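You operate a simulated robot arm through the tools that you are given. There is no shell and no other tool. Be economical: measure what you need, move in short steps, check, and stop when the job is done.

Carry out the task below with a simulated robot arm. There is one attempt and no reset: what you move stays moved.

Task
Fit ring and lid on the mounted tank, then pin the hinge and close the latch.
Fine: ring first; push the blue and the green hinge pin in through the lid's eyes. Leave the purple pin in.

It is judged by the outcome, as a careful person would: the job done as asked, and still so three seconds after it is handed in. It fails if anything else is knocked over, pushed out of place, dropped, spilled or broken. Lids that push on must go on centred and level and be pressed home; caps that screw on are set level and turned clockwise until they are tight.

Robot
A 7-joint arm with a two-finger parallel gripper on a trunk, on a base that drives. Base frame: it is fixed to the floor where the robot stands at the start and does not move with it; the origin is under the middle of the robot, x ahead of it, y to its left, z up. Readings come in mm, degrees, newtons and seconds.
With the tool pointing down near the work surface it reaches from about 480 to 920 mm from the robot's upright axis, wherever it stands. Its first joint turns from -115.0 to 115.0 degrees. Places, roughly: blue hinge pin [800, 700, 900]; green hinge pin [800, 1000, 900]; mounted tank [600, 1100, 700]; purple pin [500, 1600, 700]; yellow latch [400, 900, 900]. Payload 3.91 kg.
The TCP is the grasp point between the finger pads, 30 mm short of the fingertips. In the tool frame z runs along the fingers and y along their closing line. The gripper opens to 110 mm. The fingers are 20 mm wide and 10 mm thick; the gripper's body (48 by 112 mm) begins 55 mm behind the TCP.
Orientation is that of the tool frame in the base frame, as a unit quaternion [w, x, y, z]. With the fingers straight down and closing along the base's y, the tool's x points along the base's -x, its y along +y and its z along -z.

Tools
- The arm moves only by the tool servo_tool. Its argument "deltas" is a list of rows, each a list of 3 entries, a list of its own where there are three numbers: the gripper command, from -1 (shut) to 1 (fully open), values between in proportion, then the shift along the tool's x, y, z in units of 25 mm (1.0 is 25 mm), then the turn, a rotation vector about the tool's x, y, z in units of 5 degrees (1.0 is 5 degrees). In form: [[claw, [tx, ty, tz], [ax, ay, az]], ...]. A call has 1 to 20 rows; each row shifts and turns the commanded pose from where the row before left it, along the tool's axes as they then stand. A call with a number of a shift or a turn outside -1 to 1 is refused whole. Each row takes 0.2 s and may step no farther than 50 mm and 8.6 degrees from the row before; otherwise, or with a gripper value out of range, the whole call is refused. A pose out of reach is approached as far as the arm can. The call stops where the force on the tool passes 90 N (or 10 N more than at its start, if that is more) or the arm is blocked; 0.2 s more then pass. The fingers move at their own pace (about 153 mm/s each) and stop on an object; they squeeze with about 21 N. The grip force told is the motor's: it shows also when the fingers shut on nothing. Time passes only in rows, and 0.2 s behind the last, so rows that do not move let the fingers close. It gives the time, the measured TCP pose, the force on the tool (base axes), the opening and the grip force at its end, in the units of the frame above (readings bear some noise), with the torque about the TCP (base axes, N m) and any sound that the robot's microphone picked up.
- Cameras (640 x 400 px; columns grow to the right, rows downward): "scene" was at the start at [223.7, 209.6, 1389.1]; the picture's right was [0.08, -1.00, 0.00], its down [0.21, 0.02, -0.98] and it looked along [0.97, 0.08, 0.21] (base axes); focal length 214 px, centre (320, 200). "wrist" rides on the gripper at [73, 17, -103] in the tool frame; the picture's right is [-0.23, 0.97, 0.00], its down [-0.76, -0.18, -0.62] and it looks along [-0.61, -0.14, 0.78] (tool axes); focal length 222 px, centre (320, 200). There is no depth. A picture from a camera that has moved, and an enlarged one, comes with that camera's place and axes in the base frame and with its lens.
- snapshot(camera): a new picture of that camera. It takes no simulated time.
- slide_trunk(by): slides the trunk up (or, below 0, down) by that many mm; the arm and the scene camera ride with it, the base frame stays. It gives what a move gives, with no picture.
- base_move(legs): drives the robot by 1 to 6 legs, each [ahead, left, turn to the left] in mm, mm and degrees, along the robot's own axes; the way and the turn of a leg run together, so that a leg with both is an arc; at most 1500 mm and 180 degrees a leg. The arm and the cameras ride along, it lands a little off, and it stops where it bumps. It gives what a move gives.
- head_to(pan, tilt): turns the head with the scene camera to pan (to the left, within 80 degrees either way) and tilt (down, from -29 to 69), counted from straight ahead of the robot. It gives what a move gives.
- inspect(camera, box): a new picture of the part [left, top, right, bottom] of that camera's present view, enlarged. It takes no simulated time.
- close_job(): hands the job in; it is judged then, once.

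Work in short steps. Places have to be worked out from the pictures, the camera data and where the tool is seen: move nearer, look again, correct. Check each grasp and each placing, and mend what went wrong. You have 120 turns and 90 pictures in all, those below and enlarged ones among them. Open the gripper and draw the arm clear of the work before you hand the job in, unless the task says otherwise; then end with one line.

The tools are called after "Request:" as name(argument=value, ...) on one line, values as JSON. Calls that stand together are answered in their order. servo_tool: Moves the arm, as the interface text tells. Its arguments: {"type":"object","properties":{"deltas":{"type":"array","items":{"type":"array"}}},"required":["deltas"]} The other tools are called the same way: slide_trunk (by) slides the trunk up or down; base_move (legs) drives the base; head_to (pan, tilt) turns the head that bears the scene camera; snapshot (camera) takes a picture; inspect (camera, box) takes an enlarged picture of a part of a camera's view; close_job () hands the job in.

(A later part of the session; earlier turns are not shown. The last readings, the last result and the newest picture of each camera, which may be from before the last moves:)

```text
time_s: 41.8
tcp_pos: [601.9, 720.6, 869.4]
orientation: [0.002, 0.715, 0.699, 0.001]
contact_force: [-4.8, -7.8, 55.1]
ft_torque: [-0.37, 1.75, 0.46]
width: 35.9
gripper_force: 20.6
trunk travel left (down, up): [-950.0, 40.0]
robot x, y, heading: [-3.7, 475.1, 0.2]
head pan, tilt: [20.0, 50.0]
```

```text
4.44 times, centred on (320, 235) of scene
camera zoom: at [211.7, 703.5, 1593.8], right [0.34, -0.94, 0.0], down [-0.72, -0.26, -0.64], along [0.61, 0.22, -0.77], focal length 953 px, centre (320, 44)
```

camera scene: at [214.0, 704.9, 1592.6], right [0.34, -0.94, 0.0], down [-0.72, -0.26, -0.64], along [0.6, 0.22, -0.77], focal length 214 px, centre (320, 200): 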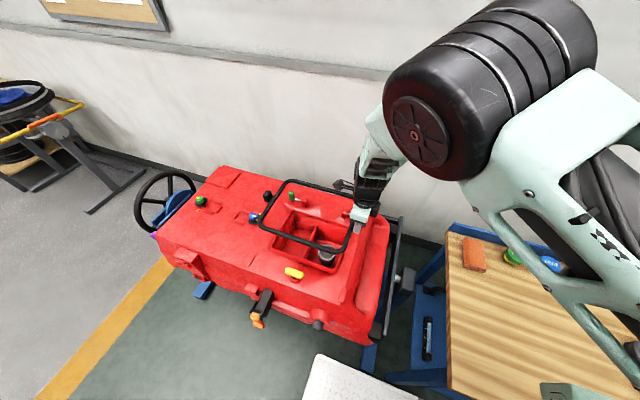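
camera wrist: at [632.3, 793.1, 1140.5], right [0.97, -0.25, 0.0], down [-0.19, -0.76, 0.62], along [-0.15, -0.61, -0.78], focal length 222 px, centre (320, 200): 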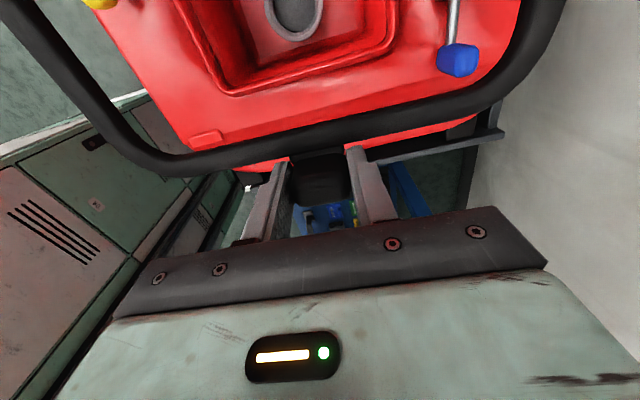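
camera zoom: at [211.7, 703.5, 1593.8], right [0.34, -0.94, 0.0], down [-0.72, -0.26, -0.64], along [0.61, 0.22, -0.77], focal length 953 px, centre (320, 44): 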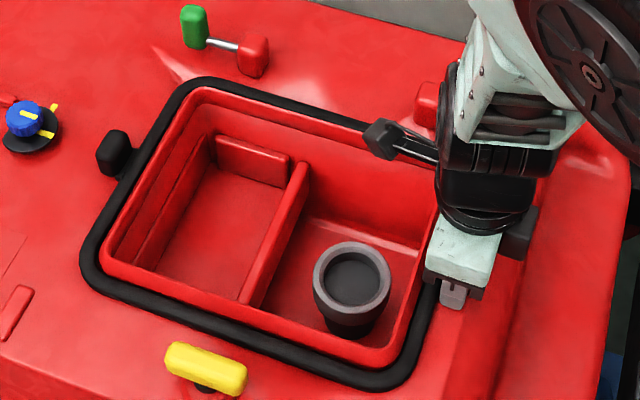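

Firm contact: 55 N, the ring is seated on the tank surface. I relieve the force, open, and rise to look.

Request:
servo_tool(deltas=[[-1, [0, 0, -0.06], [0, 0, 0]], [0.2, [0, 0, 0], [0, 0, 0]], [0.5, [0, 0, 0], [0, 0, 0]], [0.5, [0, 0, -0.6], [0, 0, 0]], [0.5, [0, 0, -1], [0, 0, 0]], [0.5, [0, 0, -1], [0, 0, 0]], [0.5, [0, 0, -1], [0, 0, 0]], [0.5, [0, 0, -1], [0, 0, 0]], [0.5, [0, 0, -1], [0, 0, 0]]])

Request:
inspect(camera="scene", box=[260, 190, 380, 280])

Request:
snapshot(camera="wrist")

```text
time_s: 43.8
tcp_pos: [602.4, 722.6, 1008.8]
orientation: [0.002, 0.714, 0.7, -0.001]
contact_force: [-0.3, 0.2, 1.0]
ft_torque: [-0.03, 0.01, -0.05]
width: 82.7
gripper_force: 0.1
trunk travel left (down, up): [-950.0, 40.0]
robot x, y, heading: [2.1, 474.5, -0.1]
head pan, tilt: [20.0, 50.0]
```

```text
4.44 times, centred on (320, 235) of scene
camera zoom: at [214.2, 704.9, 1592.6], right [0.34, -0.94, 0.0], down [-0.72, -0.26, -0.64], along [0.6, 0.22, -0.77], focal length 953 px, centre (320, 44)
```

zoom: 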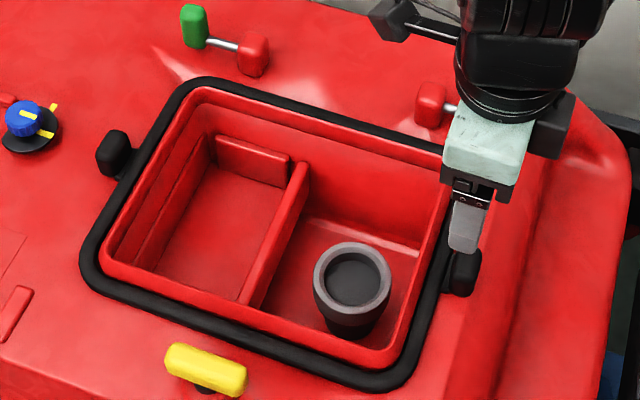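

```text
50 pictures are left
camera wrist: at [621.6, 794.6, 1112.5], right [0.97, -0.25, 0.0], down [-0.19, -0.76, 0.63], along [-0.15, -0.61, -0.78], focal length 222 px, centre (320, 200)
```

wrist: 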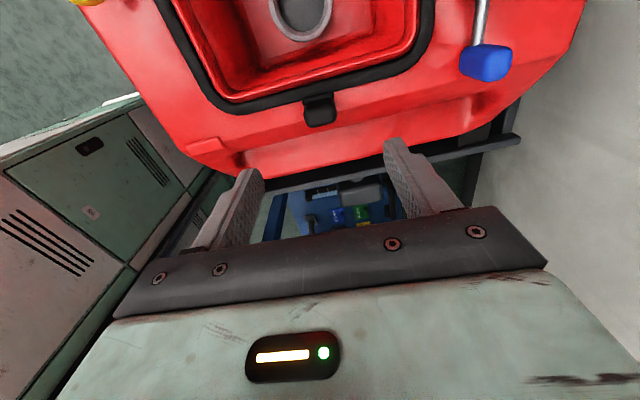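

The ring sits flat around the rim, centred at about (603,884). Next the lid: its handle runs along y near (521,-226), so I swing back over the bench with the same yaw.

Request:
servo_tool(deltas=[[1, [-1, -0.1, -0.2], [0, 0, 0]], [1, [-1, -0.1, -0.2], [0, 0, 0]], [1, [-1, -0.1, -0.2], [0, 0, 0]], [1, [-1, -0.1, -0.2], [0, 0, 0]], [1, [-1, -0.1, -0.2], [0, 0, 0]], [1, [-1, -0.1, 0], [0, 0, 0]], [1, [-1, -0.1, 0], [0, 0, 0]], [1, [-1, -0.1, 0], [0, 0, 0]], [1, [-1, -0.1, 0], [0, 0, 0]], [1, [-1, -0.1, 0], [0, 0, 0]], [1, [-1, -0.1, 0], [0, 0, 0]], [1, [-1, -0.1, 0], [0, 0, 0]], [1, [-1, -0.1, 0], [0, 0, 0]], [1, [-1, -0.1, 0], [0, 0, 0]], [1, [-1, -0.1, 0], [0, 0, 0]], [1, [-1, -0.1, 0], [0, 0, 0]], [1, [-1, -0.1, 0], [0, 0, 0]], [1, [-1, -0.1, 0], [0, 0, 0]], [1, [-1, -0.1, 0], [0, 0, 0]], [1, [-1, -0.1, 0], [0, 0, 0]]])

Request:
servo_tool(deltas=[[1, [-1, -0.1, 0], [0, 0, 0]], [1, [-1, -0.1, 0], [0, 0, 0]], [1, [-1, -0.1, 0], [0, 0, 0]], [1, [-1, -0.1, 0], [0, 0, 0]], [1, [-1, -0.1, 0], [0, 0, 0]], [1, [-1, -0.1, 0], [0, 0, 0]], [1, [-1, -0.1, 0], [0, 0, 0]], [1, [-1, -0.1, 0], [0, 0, 0]], [1, [-1, -0.1, 0], [0, 0, 0]], [1, [-1, -0.1, 0], [0, 0, 0]], [1, [-1, -0.1, 0], [0, 0, 0]], [1, [-1, -0.1, 0], [0, 0, 0]], [1, [-1, -0.1, 0], [0, 0, 0]], [1, [-1, 0, 0], [0, 0, 0]], [1, [-1, 0, 0], [0, 0, 0]], [1, [-1, 0, 0], [0, 0, 0]], [1, [-1, 0, 0], [0, 0, 0]], [1, [-1, 0, 0], [0, 0, 0]]])

Request:
snapshot(camera="wrist")

```text
time_s: 48.0
tcp_pos: [541.2, 224.9, 1034.8]
orientation: [0.001, 0.715, 0.699, -0.001]
contact_force: [0.7, 0.7, -0.3]
ft_torque: [-0.02, -0.02, 0.0]
width: 110.0
gripper_force: 0.1
trunk travel left (down, up): [-950.0, 40.0]
robot x, y, heading: [0.9, 477.1, 0.1]
head pan, tilt: [20.0, 50.0]
```

```text
time_s: 51.8
tcp_pos: [499.9, -227.9, 1036.1]
orientation: [0.001, 0.715, 0.699, -0.001]
contact_force: [-0.2, 0.6, -0.2]
ft_torque: [-0.01, 0.04, -0.01]
width: 110.3
gripper_force: 0.1
trunk travel left (down, up): [-950.0, 40.0]
robot x, y, heading: [0.3, 477.9, 0.1]
head pan, tilt: [20.0, 50.0]
```

```text
49 pictures are left
camera wrist: at [519.8, -154.9, 1140.2], right [0.97, -0.25, 0.0], down [-0.19, -0.76, 0.62], along [-0.15, -0.61, -0.78], focal length 222 px, centre (320, 200)
```

wrist: 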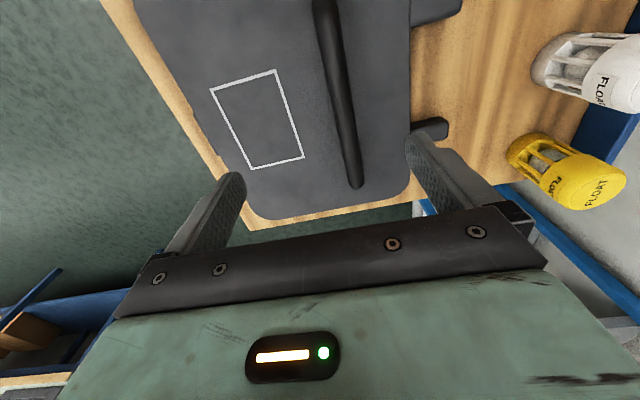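

The handle runs at x≈526 and the lid centre is at y≈-230. I shift +26 in x and descend to z≈930 to look.

Request:
servo_tool(deltas=[[1, [-0.08, 1, 0.2], [0, 0, 0]], [1, [0, 0.04, 1], [0, 0, 0]], [1, [0, 0, 1], [0, 0, 0]], [1, [0, 0, 1], [0, 0, 0]], [1, [0, 0, 1], [0, 0, 0]]])

Request:
snapshot(camera="wrist")

```text
time_s: 53.0
tcp_pos: [524.8, -229.7, 932.5]
orientation: [0.002, 0.715, 0.7, -0.001]
contact_force: [0.2, -0.1, 0.3]
ft_torque: [0.0, -0.02, -0.02]
width: 110.2
gripper_force: 0.1
trunk travel left (down, up): [-950.0, 40.0]
robot x, y, heading: [-0.1, 474.6, -0.1]
head pan, tilt: [20.0, 50.0]
```

```text
48 pictures are left
camera wrist: at [543.5, -157.4, 1034.7], right [0.97, -0.25, 0.0], down [-0.19, -0.76, 0.62], along [-0.15, -0.61, -0.78], focal length 222 px, centre (320, 200)
```

wrist: 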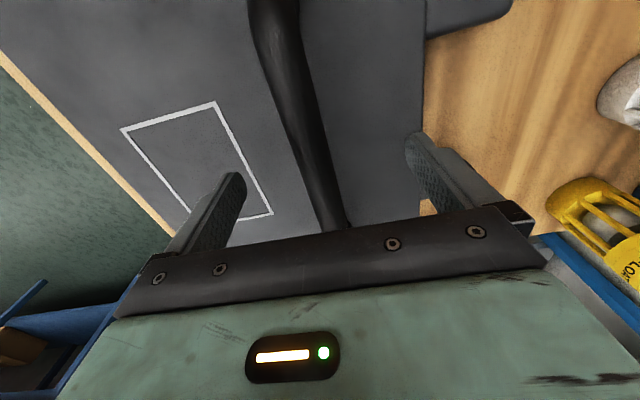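

The handle is at x≈524, top z≈920. I descend 20 mm and close.

Request:
servo_tool(deltas=[[1, [0, 0, 0.5], [0, 0, 0]], [1, [0, 0, 0.3], [0, 0, 0]], [0, [0, 0, 0], [0, 0, 0]], [-0.6, [0, 0, 0], [0, 0, 0]], [-1, [0, 0, 0], [0, 0, 0]], [-1, [0, 0, 0], [0, 0, 0]], [-1, [0, 0, 0], [0, 0, 0]]])

Request:
snapshot(camera="wrist")

```text
time_s: 54.6
tcp_pos: [526.0, -230.0, 909.9]
orientation: [0.002, 0.715, 0.699, 0.0]
contact_force: [0.5, 0.5, -0.4]
ft_torque: [-0.09, 0.01, 0.32]
width: 19.5
gripper_force: 21.5
trunk travel left (down, up): [-950.0, 40.0]
robot x, y, heading: [-2.7, 472.7, -0.0]
head pan, tilt: [20.0, 50.0]
```

```text
47 pictures are left
camera wrist: at [543.6, -156.8, 1014.4], right [0.97, -0.25, 0.0], down [-0.19, -0.76, 0.62], along [-0.15, -0.61, -0.78], focal length 222 px, centre (320, 200)
```

wrist: 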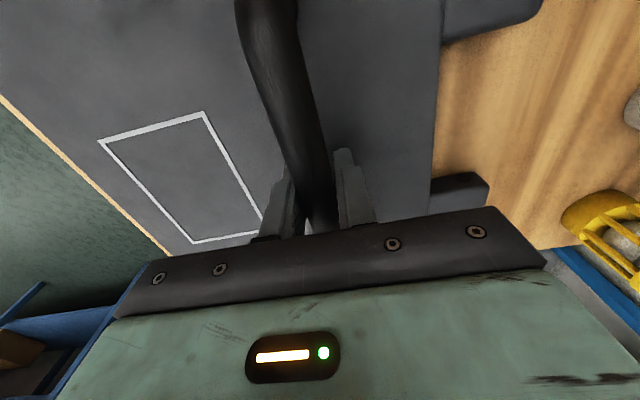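

Gripped the bar at 19.5 mm. I lift slowly 30 mm to test weight and tilt.

Request:
servo_tool(deltas=[[-1, [0, 0, -0.3], [0, 0, 0]], [-1, [0, 0, -0.4], [0, 0, 0]], [-1, [0, 0, -0.5], [0, 0, 0]], [-1, [0, 0, 0], [0, 0, 0]], [-1, [0, 0, 0], [0, 0, 0]]])

Request:
snapshot(camera="wrist")

```text
time_s: 55.8
tcp_pos: [526.1, -230.1, 940.7]
orientation: [0.001, 0.715, 0.699, 0.001]
contact_force: [0.0, 0.8, -3.8]
ft_torque: [-0.02, -0.1, 0.01]
width: 19.5
gripper_force: 21.0
trunk travel left (down, up): [-950.0, 40.0]
robot x, y, heading: [3.0, 477.8, 0.2]
head pan, tilt: [20.0, 50.0]
```

```text
46 pictures are left
camera wrist: at [544.4, -157.8, 1044.1], right [0.97, -0.25, 0.0], down [-0.19, -0.76, 0.62], along [-0.15, -0.61, -0.78], focal length 222 px, centre (320, 200)
```

wrist: 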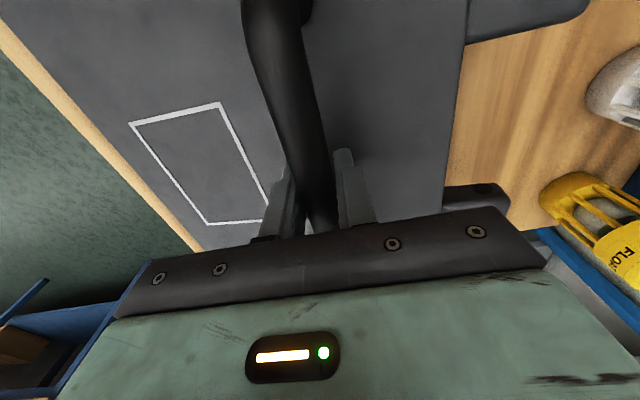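

The lid swings about the bar with its latch side hanging lower. I lift further to see its equilibrium tilt.

Request:
servo_tool(deltas=[[-1, [0, 0, -0.6], [0, 0, 0]], [-1, [0, 0, -1], [0, 0, 0]], [-1, [0, 0, -1], [0, 0, 0]], [-1, [0, 0, -1], [0, 0, 0]], [-1, [0, 0, -1], [0, 0, 0]], [-1, [0, 0, 0], [0, 0, 0]]])

Request:
snapshot(camera="wrist")

Request:
head_to(pan=-40, tilt=45)

Request:
snapshot(camera="scene")

```text
time_s: 57.2
tcp_pos: [524.6, -233.2, 1057.5]
orientation: [0.001, 0.715, 0.699, -0.001]
contact_force: [0.4, -0.2, -4.4]
ft_torque: [0.01, -0.1, -0.02]
width: 19.8
gripper_force: 21.0
trunk travel left (down, up): [-950.0, 40.0]
robot x, y, heading: [0.9, 476.7, -0.2]
head pan, tilt: [20.0, 50.0]
```

```text
45 pictures are left
camera wrist: at [544.0, -160.0, 1161.0], right [0.97, -0.25, 0.0], down [-0.19, -0.76, 0.62], along [-0.15, -0.61, -0.78], focal length 222 px, centre (320, 200)
```

wrist: 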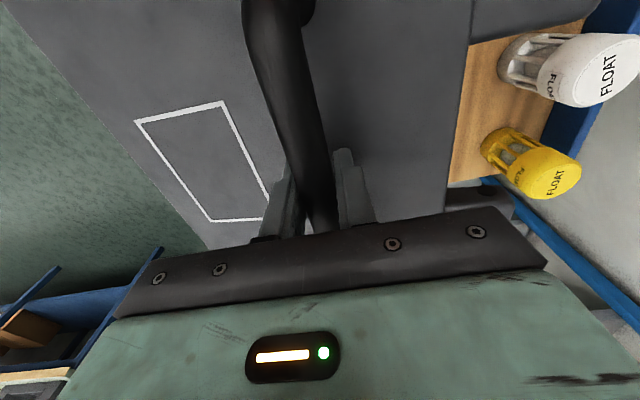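

```text
time_s: 58.5
tcp_pos: [524.6, -232.2, 1057.0]
orientation: [0.002, 0.715, 0.699, 0.0]
contact_force: [0.6, 0.6, -5.2]
ft_torque: [0.02, -0.1, -0.04]
width: 19.7
gripper_force: 21.2
trunk travel left (down, up): [-950.0, 40.0]
robot x, y, heading: [1.8, 475.4, -0.5]
head pan, tilt: [-40.0, 45.0]
```

```text
44 pictures are left
camera scene: at [204.1, 626.0, 1599.6], right [-0.64, -0.77, 0.0], down [-0.54, 0.45, -0.71], along [0.54, -0.45, -0.71], focal length 214 px, centre (320, 200)
```

scene: 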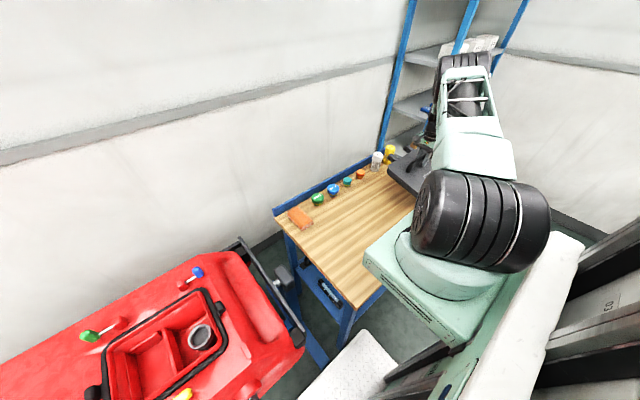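

The lid weighs ~0.45 kg and hangs about 12° with its latch side low. I pitch the tool +12° about y to level it and start carrying it to the tank.

Request:
servo_tool(deltas=[[-1, [0, 0, -0.4], [0.4, 0, 0]], [-1, [0, 0, -0.4], [0.4, 0, 0]], [-1, [0, 0, 0], [0.4, 0, 0]], [-1, [0, 0, 0], [0.4, 0, 0]], [-1, [0, 0, 0], [0.4, 0, 0]], [-1, [0, 0, 0], [0.4, 0, 0]], [-1, [0.3, 0, 0], [0, 0, 0]], [-1, [0.6, 0, 0], [0, 0, 0]], [-1, [0.9, 0, 0], [0, 0, 0]], [-1, [1, 0, 0], [0, 0, 0]], [-1, [1, 0, 0], [0, 0, 0]], [-1, [1, 0, 0], [0, 0, 0]], [-1, [1, 0, 0], [0, 0, 0]], [-1, [1, 0, 0], [0, 0, 0]], [-1, [1, 0, 0], [0, 0, 0]], [-1, [1, 0, 0], [0, 0, 0]], [-1, [1, 0, 0], [0, 0, 0]], [-1, [1, 0, 0], [0, 0, 0]], [-1, [1, 0, 0], [0, 0, 0]], [-1, [1, 0, 0], [0, 0, 0]]])

Request:
snapshot(camera="wrist")

```text
time_s: 62.7
tcp_pos: [529.5, 88.2, 1076.9]
orientation: [-0.073, 0.712, 0.695, -0.074]
contact_force: [0.1, -1.1, -4.2]
ft_torque: [0.04, -0.12, 0.01]
width: 19.5
gripper_force: 21.2
trunk travel left (down, up): [-950.0, 40.0]
robot x, y, heading: [-2.3, 472.3, -0.1]
head pan, tilt: [-40.0, 45.0]
```

```text
43 pictures are left
camera wrist: at [569.9, 160.8, 1174.2], right [0.95, -0.25, -0.2], down [-0.06, -0.76, 0.65], along [-0.31, -0.6, -0.73], focal length 222 px, centre (320, 200)
```

wrist: 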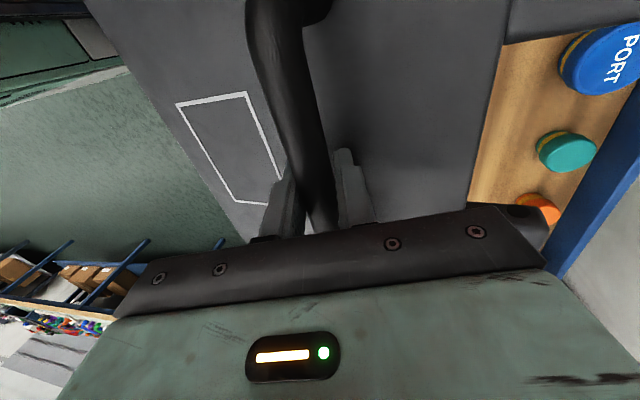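

The lid slips in the grip to about 15° whatever the tool's pitch, so I will land its latch edge first and hinge it down. I carry on to above the tank.

Request:
servo_tool(deltas=[[-1, [1, 0.126, -0.027], [0, 0, 0]], [-1, [1, 0.126, -0.027], [0, 0, 0]], [-1, [1, 0.126, -0.027], [0, 0, 0]], [-1, [1, 0.126, -0.027], [0, 0, 0]], [-1, [1, 0.126, -0.027], [0, 0, 0]], [-1, [1, 0.126, -0.027], [0, 0, 0]], [-1, [1, 0.126, -0.027], [0, 0, 0]], [-1, [1, 0.126, -0.027], [0, 0, 0]], [-1, [1, 0.126, -0.027], [0, 0, 0]], [-1, [1, 0.126, -0.027], [0, 0, 0]], [-1, [1, 0.126, -0.027], [0, 0, 0]], [-1, [1, 0.126, -0.027], [0, 0, 0]], [-1, [1, 0.126, -0.027], [0, 0, 0]], [-1, [1, 0.126, -0.027], [0, 0, 0]], [-1, [1, 0.126, -0.027], [0, 0, 0]], [-1, [1, 0.126, -0.027], [0, 0, 0]], [-1, [1, 0.126, -0.027], [0, 0, 0]], [-1, [1, 0.126, -0.027], [0, 0, 0]], [-1, [1, 0.126, -0.027], [0, 0, 0]], [-1, [1, 0.126, -0.027], [0, 0, 0]]])

Request:
servo_tool(deltas=[[-1, [1, 0.126, -0.027], [0, 0, 0]], [-1, [1, 0.126, -0.027], [0, 0, 0]], [-1, [1, 0.126, -0.027], [0, 0, 0]], [-1, [1, 0.126, -0.027], [0, 0, 0]], [-1, [1, 0.126, -0.027], [0, 0, 0]], [-1, [1, 0.126, -0.027], [0, 0, 0]], [-1, [1, 0.126, -0.027], [0, 0, 0]], [-1, [1, 0.126, -0.027], [0, 0, 0]], [-1, [1, 0.126, -0.027], [0, 0, 0]], [-1, [0.9, 0.126, -0.027], [0, 0, 0]], [-1, [0.6, 0, 0], [0, 0, 0]], [-1, [0.3, 0, 0], [0, 0, 0]], [-1, [0, 0, 0], [0, 0, 0]]])

Request:
head_to(pan=20, tilt=50)

Request:
snapshot(camera="scene")

Request:
snapshot(camera="wrist")

```text
time_s: 66.9
tcp_pos: [606.0, 590.6, 1074.8]
orientation: [-0.073, 0.711, 0.695, -0.074]
contact_force: [0.3, -0.6, -4.9]
ft_torque: [0.01, -0.11, 0.02]
width: 19.3
gripper_force: 21.5
trunk travel left (down, up): [-950.0, 40.0]
robot x, y, heading: [-0.6, 476.7, -0.2]
head pan, tilt: [-40.0, 45.0]
```

```text
time_s: 69.7
tcp_pos: [645.1, 860.3, 1073.4]
orientation: [-0.074, 0.711, 0.695, -0.074]
contact_force: [0.5, -0.1, -4.3]
ft_torque: [-0.01, -0.08, 0.0]
width: 19.6
gripper_force: 20.5
trunk travel left (down, up): [-950.0, 40.0]
robot x, y, heading: [3.6, 474.2, 0.1]
head pan, tilt: [-40.0, 45.0]
```

```text
time_s: 71.0
tcp_pos: [645.1, 858.5, 1073.8]
orientation: [-0.072, 0.711, 0.696, -0.074]
contact_force: [0.4, 0.3, -4.3]
ft_torque: [0.04, -0.1, 0.0]
width: 19.6
gripper_force: 20.7
trunk travel left (down, up): [-950.0, 40.0]
robot x, y, heading: [-1.4, 477.6, -0.2]
head pan, tilt: [20.0, 50.0]
```

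```text
42 pictures are left
camera scene: at [214.2, 705.0, 1592.6], right [0.34, -0.94, 0.0], down [-0.72, -0.26, -0.64], along [0.6, 0.22, -0.77], focal length 214 px, centre (320, 200)
```

scene: 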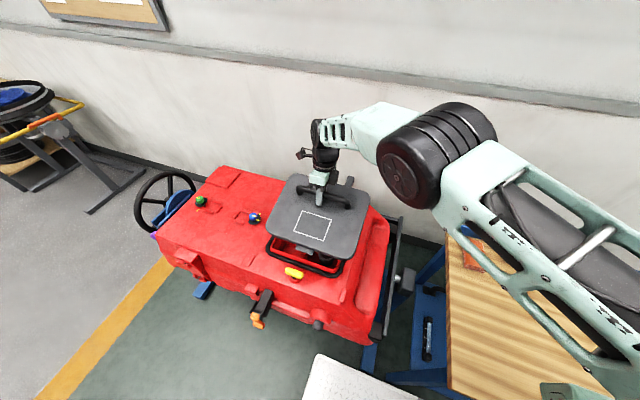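

```text
41 pictures are left
camera wrist: at [684.3, 930.5, 1171.6], right [0.95, -0.25, -0.2], down [-0.06, -0.76, 0.65], along [-0.31, -0.6, -0.73], focal length 222 px, centre (320, 200)
```

wrist: 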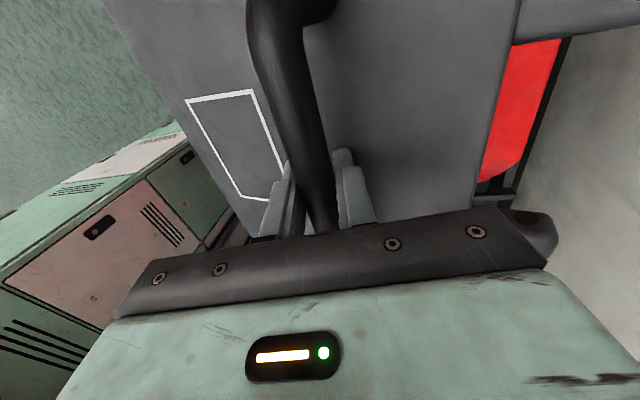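

The lid now hangs ~18°. I move to about (627,883) and lower to z≈985, then inspect the scene view.

Request:
servo_tool(deltas=[[-1, [0.5, -0.35, 0.08], [0, 0, 0]], [-1, [0.48, -0.35, 0.08], [0, 0, 0]], [-1, [0, 0.2, 0.95], [0, 0, 0]], [-1, [0, 0.2, 0.95], [0, 0, 0]], [-1, [0, 0.2, 0.95], [0, 0, 0]], [-1, [0, 0.1, 0.47], [0, 0, 0]], [-1, [0, 0, 0], [0, 0, 0]]])

Request:
inspect(camera="scene", box=[250, 160, 400, 285])

```text
time_s: 72.6
tcp_pos: [625.9, 881.7, 988.2]
orientation: [-0.073, 0.711, 0.695, -0.073]
contact_force: [0.8, 0.1, -4.2]
ft_torque: [-0.01, -0.06, 0.02]
width: 19.6
gripper_force: 20.8
trunk travel left (down, up): [-950.0, 40.0]
robot x, y, heading: [0.9, 479.4, -0.2]
head pan, tilt: [20.0, 50.0]
```

```text
3.20 times, centred on (325, 222) of scene
camera zoom: at [214.2, 705.0, 1592.6], right [0.34, -0.94, 0.0], down [-0.72, -0.26, -0.64], along [0.6, 0.22, -0.77], focal length 686 px, centre (304, 128)
```

zoom: 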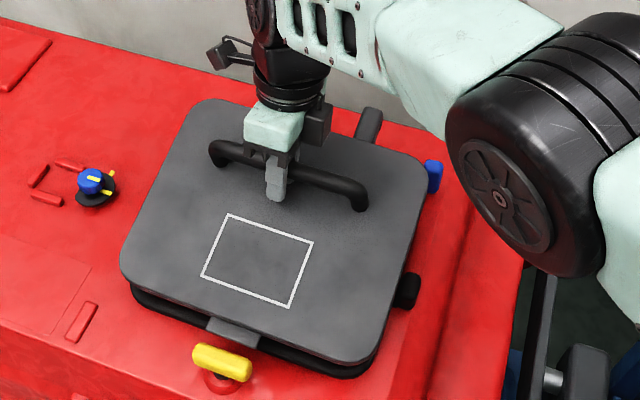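

Lid y looks a few mm low; I shift +3 in y and lower to z≈962, then check lugs against the bosses with both cameras.

Request:
servo_tool(deltas=[[-1, [0.13, 0.1, 0.5], [0, 0, 0]], [-1, [0, 0.1, 0.5], [0, 0, 0]], [-1, [0, 0, 0], [0, 0, 0]]])

Request:
inspect(camera="scene", box=[250, 160, 400, 285])

Request:
snapshot(camera="wrist")

```text
time_s: 73.4
tcp_pos: [625.8, 885.2, 964.1]
orientation: [-0.074, 0.711, 0.696, -0.072]
contact_force: [-0.6, 0.3, -4.6]
ft_torque: [0.0, -0.09, -0.03]
width: 19.6
gripper_force: 21.0
trunk travel left (down, up): [-950.0, 40.0]
robot x, y, heading: [2.5, 477.5, 0.0]
head pan, tilt: [20.0, 50.0]
```

```text
3.20 times, centred on (325, 222) of scene
camera zoom: at [214.2, 705.0, 1592.6], right [0.34, -0.94, 0.0], down [-0.72, -0.26, -0.64], along [0.6, 0.22, -0.77], focal length 686 px, centre (304, 128)
```

zoom: 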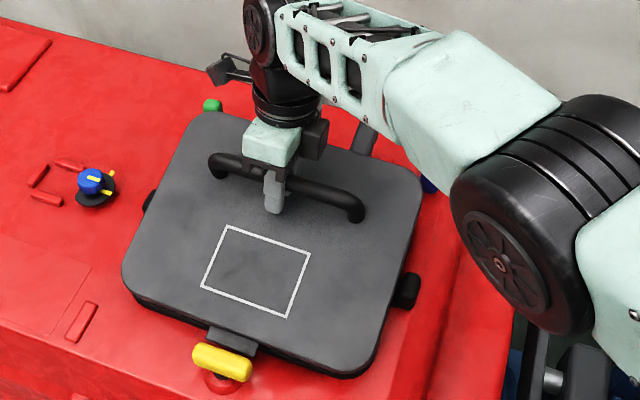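

```text
38 pictures are left
camera wrist: at [665.5, 956.3, 1062.0], right [0.95, -0.25, -0.2], down [-0.06, -0.76, 0.65], along [-0.31, -0.6, -0.74], focal length 222 px, centre (320, 200)
```

wrist: 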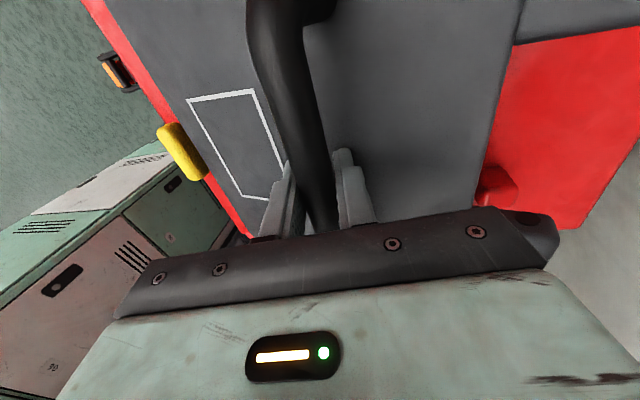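

The lip lines up with the latch and the front edge is close to the ring. I lower in an arc (+x while descending).

Request:
servo_tool(deltas=[[-1, [0, 0.245, 0.328], [0, 0, 0]], [-1, [0, 0.245, 0.328], [0, 0, 0]], [-1, [0, 0.245, 0.328], [0, 0, 0]], [-1, [0, 0, 0], [0, 0, 0]]])

Request:
inspect(camera="scene", box=[250, 160, 400, 285])

```text
time_s: 74.4
tcp_pos: [629.8, 877.1, 947.6]
orientation: [-0.075, 0.711, 0.696, -0.066]
contact_force: [23.4, 25.9, 31.6]
ft_torque: [-0.18, 0.37, -0.36]
width: 19.4
gripper_force: 21.1
out of reach, approached as far as the arm can: row 1, 2, 3
trunk travel left (down, up): [-950.0, 40.0]
robot x, y, heading: [1.1, 478.1, -0.1]
head pan, tilt: [20.0, 50.0]
```

```text
3.20 times, centred on (325, 222) of scene
camera zoom: at [214.2, 705.8, 1592.9], right [0.34, -0.94, 0.0], down [-0.72, -0.26, -0.64], along [0.6, 0.22, -0.77], focal length 686 px, centre (304, 128)
```

zoom: 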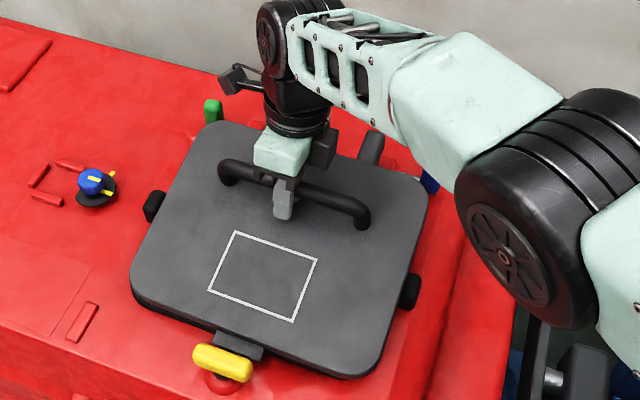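

The arm hit a reach limit in the pitched posture and drifted in y with some force. I rise a little and bring the tool back to vertical while the front edge supports the lid.

Request:
servo_tool(deltas=[[-1, [0, -0.1, -0.2], [-0.4, 0, 0]], [-1, [0, 0, 0], [-0.4, 0, 0]], [-1, [0, 0, 0], [-0.4, 0, 0]], [-1, [0, 0, 0], [-0.4, 0, 0]]])

```text
time_s: 75.4
tcp_pos: [627.4, 873.9, 950.0]
orientation: [-0.022, 0.714, 0.7, -0.02]
contact_force: [28.4, -1.4, 29.8]
ft_torque: [-0.09, 0.63, -0.72]
width: 19.8
gripper_force: 20.7
trunk travel left (down, up): [-950.0, 40.0]
robot x, y, heading: [-2.6, 473.9, -0.2]
head pan, tilt: [20.0, 50.0]
```

The lid is pushed +x, probably its lip touching the latch. I raise ~8 mm, shift +x 8 and +y 10.

Request:
servo_tool(deltas=[[-1, [0, 0, -0.3], [0, 0, 0]], [-1, [0.2, 0.16, 0], [-0.35, 0, 0]], [-1, [0.2, 0.16, 0], [-0.35, 0, 0]], [-1, [0, 0, 0], [0, 0, 0]]])

Request:
inspect(camera="scene", box=[260, 180, 380, 280])

Request:
snapshot(camera="wrist")

```text
time_s: 76.4
tcp_pos: [627.3, 883.7, 951.7]
orientation: [-0.003, 0.714, 0.7, -0.005]
contact_force: [0.0, -0.3, -4.2]
ft_torque: [-0.01, -0.12, -0.02]
width: 19.4
gripper_force: 21.2
trunk travel left (down, up): [-950.0, 40.0]
robot x, y, heading: [4.7, 479.6, 0.0]
head pan, tilt: [20.0, 50.0]
```

```text
4.00 times, centred on (320, 230) of scene
camera zoom: at [213.8, 705.1, 1592.3], right [0.34, -0.94, 0.0], down [-0.72, -0.26, -0.64], along [0.6, 0.22, -0.77], focal length 858 px, centre (320, 80)
```

zoom: 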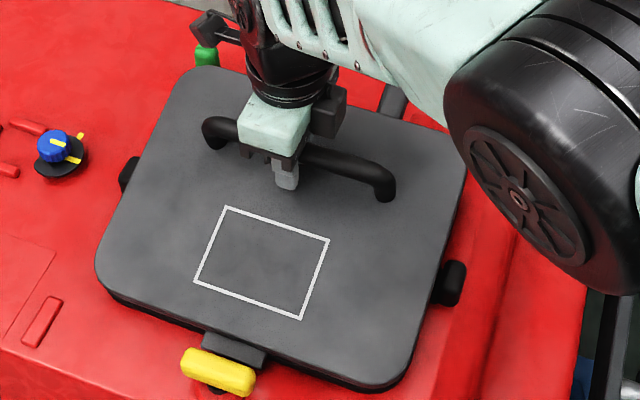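

```text
35 pictures are left
camera wrist: at [648.9, 956.4, 1054.8], right [0.97, -0.25, -0.01], down [-0.19, -0.76, 0.63], along [-0.16, -0.61, -0.78], focal length 222 px, centre (320, 200)
```

wrist: 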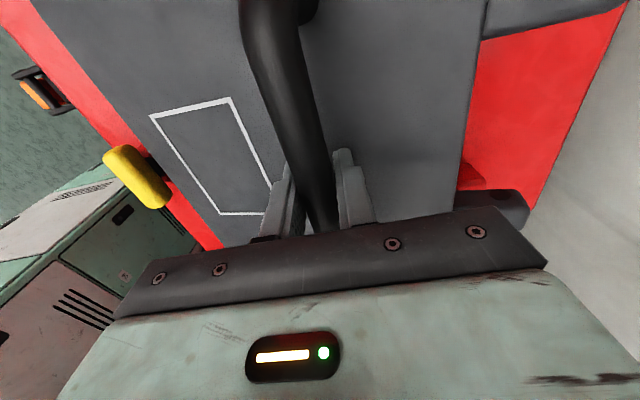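

Free again, tool vertical, lid tilted ~17°. I shift +11 in x away from the latch, then lower in small steps.

Request:
servo_tool(deltas=[[-1, [0.04, 0.44, 0], [0, 0, 0]], [-1, [0, 0.08, 0.25], [0, 0, 0]], [-1, [0, 0.08, 0.25], [0, 0, 0]], [-1, [0, 0, 0], [0, 0, 0]]])

Request:
inspect(camera="scene", box=[260, 180, 380, 280])

```text
time_s: 77.4
tcp_pos: [647.3, 883.0, 939.7]
orientation: [-0.002, 0.714, 0.7, -0.005]
contact_force: [-0.6, -0.2, -4.3]
ft_torque: [0.0, -0.03, 0.08]
width: 19.8
gripper_force: 20.8
trunk travel left (down, up): [-950.0, 40.0]
robot x, y, heading: [-1.4, 475.6, 0.1]
head pan, tilt: [20.0, 50.0]
```

```text
4.00 times, centred on (320, 230) of scene
camera zoom: at [214.1, 705.0, 1592.6], right [0.34, -0.94, 0.0], down [-0.72, -0.26, -0.64], along [0.6, 0.22, -0.77], focal length 858 px, centre (320, 80)
```

zoom: 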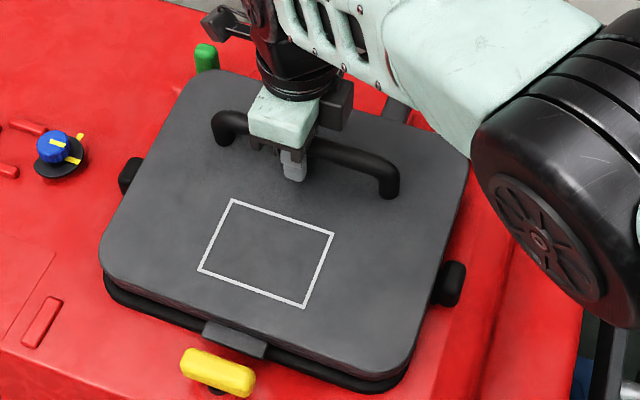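

I am slightly too far +x now (the front edge is near the rim wall). I rise 12 mm, go -9 in x, and lower again.

Request:
servo_tool(deltas=[[-1, [0, 0, -0.5], [0, 0, 0]], [-1, [0.06, -0.36, 0], [0, 0, 0]], [-1, [0, 0, 0], [0, 0, 0]], [-1, [0, 0, 0.4], [0, 0, 0]], [-1, [0, 0, 0], [0, 0, 0]]])

Request:
inspect(camera="scene", box=[260, 180, 380, 280])

```text
time_s: 78.6
tcp_pos: [637.9, 886.6, 943.7]
orientation: [-0.002, 0.714, 0.7, -0.004]
contact_force: [0.1, 1.0, -4.1]
ft_torque: [-0.04, -0.11, -0.01]
width: 19.5
gripper_force: 20.8
trunk travel left (down, up): [-950.0, 40.0]
robot x, y, heading: [-1.3, 475.9, 0.2]
head pan, tilt: [20.0, 50.0]
```

```text
4.00 times, centred on (320, 230) of scene
camera zoom: at [214.2, 705.0, 1592.6], right [0.34, -0.94, 0.0], down [-0.72, -0.26, -0.64], along [0.6, 0.22, -0.77], focal length 858 px, centre (320, 80)
```

zoom: 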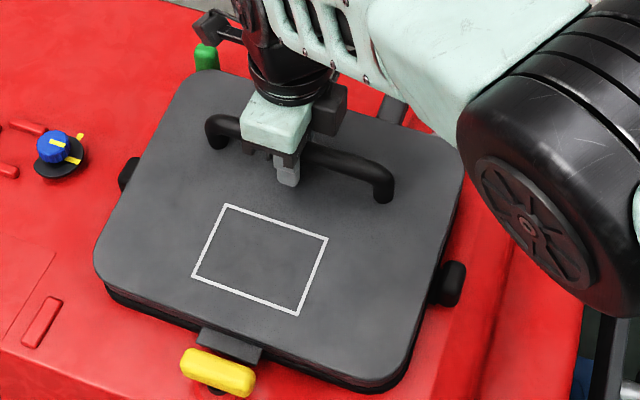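

No contact yet and position looks right. I continue down in the arc.

Request:
servo_tool(deltas=[[-1, [-0.04, 0.06, 0.3], [0, 0, 0]], [-1, [0, 0.08, 0.3], [0, 0, 0]], [-1, [0, 0, 0], [0, 0, 0]]])

```text
time_s: 79.4
tcp_pos: [642.5, 884.9, 929.8]
orientation: [-0.001, 0.715, 0.699, -0.002]
contact_force: [7.7, 2.2, -0.2]
ft_torque: [0.43, 0.01, 0.02]
width: 19.6
gripper_force: 20.9
trunk travel left (down, up): [-950.0, 40.0]
robot x, y, heading: [2.2, 475.2, 0.1]
head pan, tilt: [20.0, 50.0]
```

Light contact with a push toward +x; I follow it while lowering.

Request:
servo_tool(deltas=[[-1, [0, 0.16, 0.24], [0, 0, 0]], [-1, [0, 0.12, 0.24], [0, 0, 0]], [-1, [0, 0, 0], [0, 0, 0]]])

Request:
inspect(camera="scene", box=[260, 180, 380, 280])

Request:
snapshot(camera="wrist")

```text
time_s: 80.2
tcp_pos: [646.3, 883.3, 916.8]
orientation: [-0.003, 0.714, 0.7, -0.004]
contact_force: [-2.6, 9.1, -1.0]
ft_torque: [0.07, 0.06, 0.44]
width: 19.8
gripper_force: 21.2
out of reach, approached as far as the arm can: row 2
trunk travel left (down, up): [-950.0, 40.0]
robot x, y, heading: [-4.3, 476.5, -0.1]
head pan, tilt: [20.0, 50.0]
```

```text
4.00 times, centred on (320, 230) of scene
camera zoom: at [213.8, 705.5, 1592.6], right [0.34, -0.94, 0.0], down [-0.72, -0.26, -0.64], along [0.6, 0.22, -0.77], focal length 858 px, centre (320, 80)
```

zoom: 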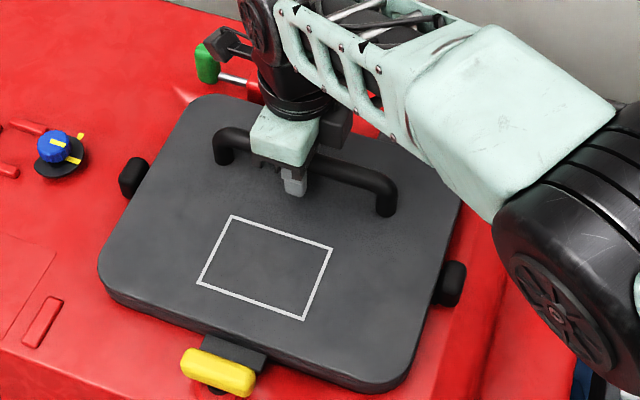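

```text
31 pictures are left
camera wrist: at [665.0, 954.9, 1020.2], right [0.97, -0.25, -0.01], down [-0.19, -0.76, 0.63], along [-0.16, -0.61, -0.78], focal length 222 px, centre (320, 200)
```

wrist: 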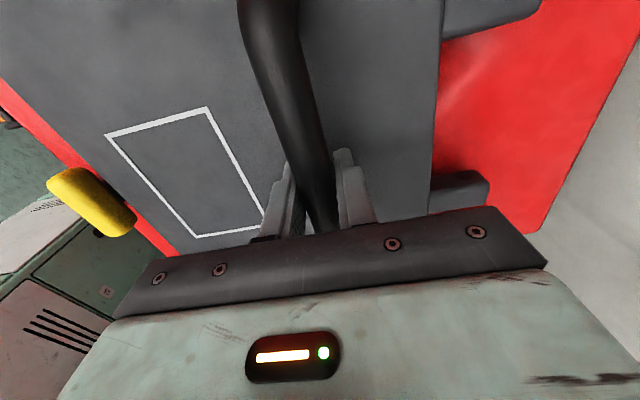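

The lid is almost level but the arm is at a limit with the trunk high. I use the trunk to go straight down 6 mm.

Request:
slide_trunk(by=-6)

```text
time_s: 80.7
tcp_pos: [645.6, 881.5, 913.4]
orientation: [-0.002, 0.715, 0.699, -0.002]
contact_force: [-4.3, 3.0, 17.4]
ft_torque: [-0.04, -0.01, 0.41]
width: 19.8
gripper_force: 20.8
trunk travel left (down, up): [-944.0, 46.0]
robot x, y, heading: [-2.0, 471.2, -0.2]
head pan, tilt: [20.0, 50.0]
```

17 N upward: the lid rests on the ring. I open the fingers and rise to inspect.

Request:
servo_tool(deltas=[[-0.2, [0, 0, 0], [0, 0, 0]], [0, [0, 0, 0], [0, 0, 0]], [0, [0, 0, -0.5], [0, 0, 0]], [0, [0, 0, -1], [0, 0, 0]], [0, [0, 0, -1], [0, 0, 0]], [0, [0, 0, -1], [0, 0, 0]], [0, [0, 0, -1], [0, 0, 0]]])

Request:
inspect(camera="scene", box=[260, 180, 380, 280])

Request:
snapshot(camera="wrist")

```text
time_s: 82.3
tcp_pos: [648.3, 882.0, 1022.4]
orientation: [-0.001, 0.715, 0.699, -0.004]
contact_force: [-0.5, 0.1, 0.1]
ft_torque: [0.02, -0.02, -0.03]
width: 54.9
gripper_force: 0.1
trunk travel left (down, up): [-944.0, 46.0]
robot x, y, heading: [0.6, 471.9, 0.1]
head pan, tilt: [20.0, 50.0]
```

```text
4.00 times, centred on (320, 230) of scene
camera zoom: at [214.2, 705.0, 1586.6], right [0.34, -0.94, 0.0], down [-0.72, -0.26, -0.64], along [0.6, 0.22, -0.77], focal length 858 px, centre (320, 80)
```

zoom: 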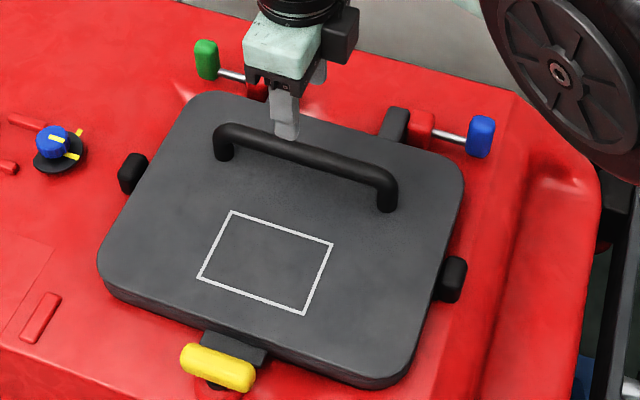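

```text
29 pictures are left
camera wrist: at [667.8, 953.8, 1125.3], right [0.97, -0.25, -0.01], down [-0.19, -0.76, 0.63], along [-0.16, -0.61, -0.78], focal length 222 px, centre (320, 200)
```

wrist: 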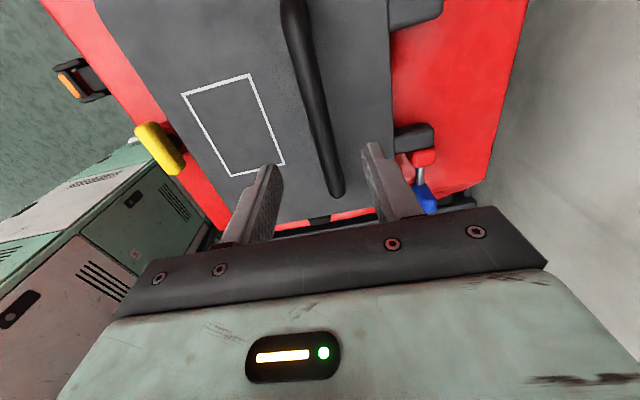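

The lid sits level with its right lug beside the blue boss. I zoom on the hinge line to check eye/pin alignment.

Request:
inspect(camera="scene", box=[345, 195, 390, 225])

Request:
inspect(camera="wrist", box=[370, 90, 470, 220])

```text
13.33 times, centred on (368, 210) of scene
camera zoom: at [214.2, 705.0, 1586.6], right [0.34, -0.94, 0.0], down [-0.72, -0.26, -0.64], along [0.6, 0.22, -0.77], focal length 2860 px, centre (-313, 67)
```

zoom: 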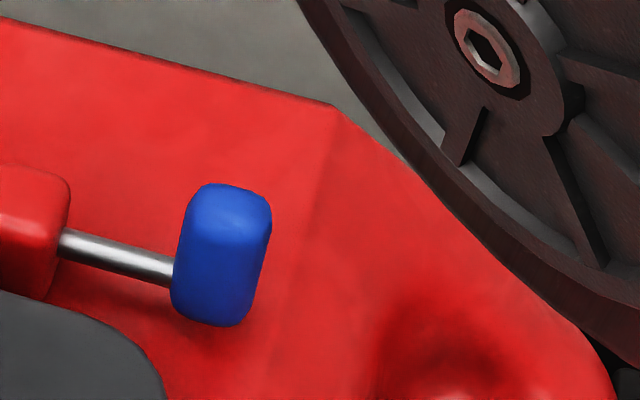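

```text
3.08 times, centred on (420, 155) of wrist
camera zoom: at [667.8, 953.8, 1125.3], right [0.97, -0.25, -0.01], down [-0.19, -0.76, 0.63], along [-0.16, -0.61, -0.78], focal length 684 px, centre (12, 338)
```

zoom: 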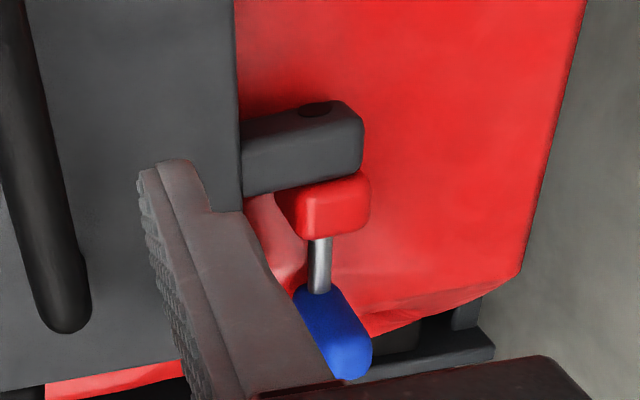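

The lug's hole is nearly in line with the pin (within ~3 mm). I raise the arm and lower the trunk for better reach, then press the lid home with closed fingers.

Request:
servo_tool(deltas=[[0, [0, 0, -1], [0, 0, 0]], [-1, [0, 0, -1], [0, 0, 0]], [-1, [0, 0, -1], [0, 0, 0]], [-1, [0, 0, -1], [0, 0, 0]], [-1, [0, 0, -1], [0, 0, 0]], [-1, [0, -0.9, -1], [0, 0, 0]], [-1, [0, -0.9, 0], [0, 0, 0]]])

Request:
slide_trunk(by=-200)

```text
time_s: 83.9
tcp_pos: [602.0, 884.3, 1173.5]
orientation: [-0.001, 0.714, 0.7, -0.003]
contact_force: [0.0, -0.5, 0.2]
ft_torque: [0.03, 0.05, -0.01]
width: 0.0
gripper_force: 20.7
trunk travel left (down, up): [-944.0, 46.0]
robot x, y, heading: [-0.6, 475.5, 0.0]
head pan, tilt: [20.0, 50.0]
```

```text
time_s: 86.1
tcp_pos: [600.7, 884.1, 972.9]
orientation: [-0.003, 0.714, 0.7, -0.003]
contact_force: [0.2, 0.8, 1.0]
ft_torque: [0.0, 0.02, 0.02]
width: 0.0
gripper_force: 21.0
trunk travel left (down, up): [-744.0, 246.0]
robot x, y, heading: [2.2, 475.6, -0.1]
head pan, tilt: [20.0, 50.0]
```

Now I press down at the lid centre.

Request:
servo_tool(deltas=[[-1, [0, 0, 1], [0, 0, 0]], [-1, [0, 0, 1], [0, 0, 0]], [-1, [0, 0, 0.3], [0, 0, 0]], [-1, [0, 0, 0.2], [0, 0, 0]], [-1, [0, 0, 0.2], [0, 0, 0]], [-1, [0, 0, 0.2], [0, 0, 0]], [-1, [0, 0, 0.2], [0, 0, 0]], [-1, [0, 0, 0.2], [0, 0, 0]], [-1, [0, 0, 0], [0, 0, 0]]])

```text
time_s: 87.7
tcp_pos: [602.1, 884.0, 909.9]
orientation: [-0.002, 0.714, 0.7, 0.002]
contact_force: [-13.3, -17.9, 40.5]
ft_torque: [-0.9, 0.51, -0.07]
width: 0.1
gripper_force: 20.7
trunk travel left (down, up): [-744.0, 246.0]
robot x, y, heading: [-2.8, 474.5, 0.0]
head pan, tilt: [20.0, 50.0]
stopped in row 8: the force on the tool passed its limit at 97 N (the readings are from after the stop); the commanded pose is now the measured one
```

The lid was pressed with ~97 N and holds (top at z≈880). Now I rise and move beside the blue pin's outer face, then check.

Request:
servo_tool(deltas=[[-1, [0, 0, -1], [0, 0, 0]], [-1, [0, 0, -1], [0, 0, 0]], [-1, [0, 0, -1], [0, 0, 0]], [-1, [-1, 0.8, 0], [0, 0, 0]], [-1, [-1, 0.8, 0], [0, 0, 0]], [-1, [-1, 0.8, 0], [0, 0, 0]], [-1, [-1, 0.8, 0], [0, 0, 0]], [-1, [-1, 0.8, 0], [0, 0, 0]], [-1, [-1, 0.8, 0], [0, 0, 0]], [-1, [-1, 0.8, 0], [0, 0, 0]], [-1, [-0.9, 0.5, 0], [0, 0, 0]], [-1, [0, 0, 1], [0, 0, 0]], [-1, [0, 0, 1], [0, 0, 0]], [-1, [0, 0, 0], [0, 0, 0]]])

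Request:
snapshot(camera="wrist")

Request:
snapshot(camera="scene")

```text
time_s: 90.7
tcp_pos: [753.5, 684.2, 929.8]
orientation: [-0.001, 0.714, 0.7, 0.002]
contact_force: [0.5, -0.2, 0.2]
ft_torque: [-0.02, 0.02, 0.01]
width: 0.0
gripper_force: 21.1
trunk travel left (down, up): [-744.0, 246.0]
robot x, y, heading: [-1.4, 477.3, 0.0]
head pan, tilt: [20.0, 50.0]
```

```text
26 pictures are left
camera wrist: at [771.9, 756.3, 1034.7], right [0.97, -0.25, 0.0], down [-0.19, -0.76, 0.62], along [-0.15, -0.6, -0.79], focal length 222 px, centre (320, 200)
```

wrist: 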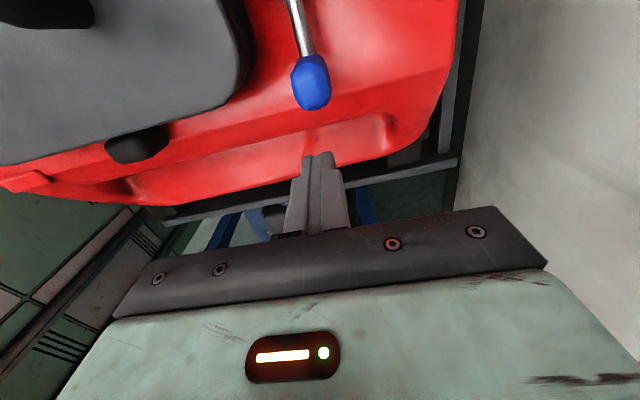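

```text
25 pictures are left
camera scene: at [213.9, 704.4, 1386.7], right [0.34, -0.94, 0.0], down [-0.72, -0.26, -0.64], along [0.6, 0.22, -0.77], focal length 214 px, centre (320, 200)
```

scene: 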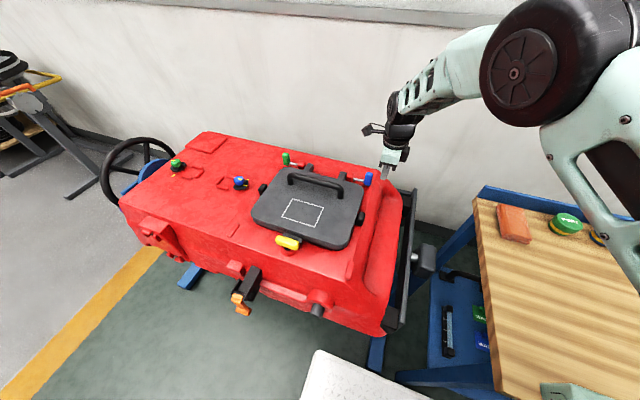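

The pin axis is at x≈758, knob outer face at y≈717. I go to x 757, down to z≈890, and push in +y in small steps.

Request:
servo_tool(deltas=[[-1, [0, 0.16, 0.8], [0, 0, 0]], [-1, [0, 0, 0.8], [0, 0, 0]], [-1, [0.4, 0, 0], [0, 0, 0]], [-1, [0.3, 0, 0], [0, 0, 0]], [-1, [0.2, 0, 0], [0, 0, 0]], [-1, [0.2, 0, 0], [0, 0, 0]], [-1, [0.2, 0, 0], [0, 0, 0]], [-1, [0, 0, 0], [0, 0, 0]]])

Request:
inspect(camera="wrist", box=[200, 0, 440, 210])

```text
time_s: 92.5
tcp_pos: [757.7, 718.4, 890.8]
orientation: [-0.002, 0.715, 0.7, 0.001]
contact_force: [0.5, -3.3, -1.8]
ft_torque: [-0.04, 0.01, -0.01]
width: 0.0
gripper_force: 20.4
trunk travel left (down, up): [-744.0, 246.0]
robot x, y, heading: [-2.0, 474.3, 0.1]
head pan, tilt: [20.0, 50.0]
```

```text
1.90 times, centred on (320, 105) of wrist
camera zoom: at [775.3, 789.0, 994.3], right [0.97, -0.25, 0.0], down [-0.19, -0.76, 0.62], along [-0.16, -0.6, -0.79], focal length 423 px, centre (320, 381)
```

zoom: 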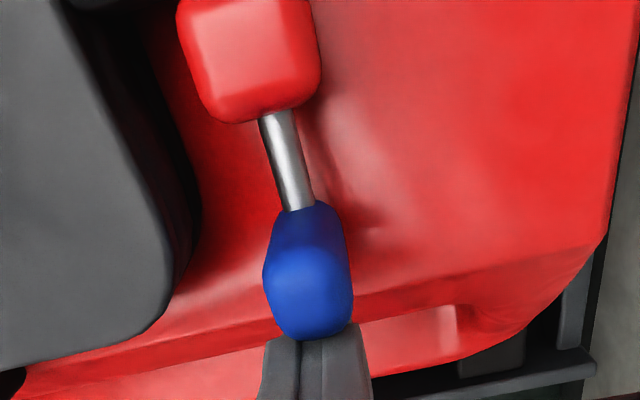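

Contact with the knob (‑3 N) and the finger is centred on it. I push on in +y.

Request:
servo_tool(deltas=[[-1, [0.2, 0, 0], [0, 0, 0]], [-1, [0.2, 0, 0], [0, 0, 0]], [-1, [0.2, 0, 0], [0, 0, 0]], [-1, [0.2, 0, 0], [0, 0, 0]], [-1, [0, 0, 0], [0, 0, 0]]])

```text
time_s: 93.7
tcp_pos: [756.0, 738.7, 890.3]
orientation: [-0.002, 0.715, 0.699, 0.002]
contact_force: [-0.8, 0.3, -0.4]
ft_torque: [-0.01, -0.03, -0.01]
width: 0.0
gripper_force: 21.8
trunk travel left (down, up): [-744.0, 246.0]
robot x, y, heading: [1.6, 477.5, -0.1]
head pan, tilt: [20.0, 50.0]
```

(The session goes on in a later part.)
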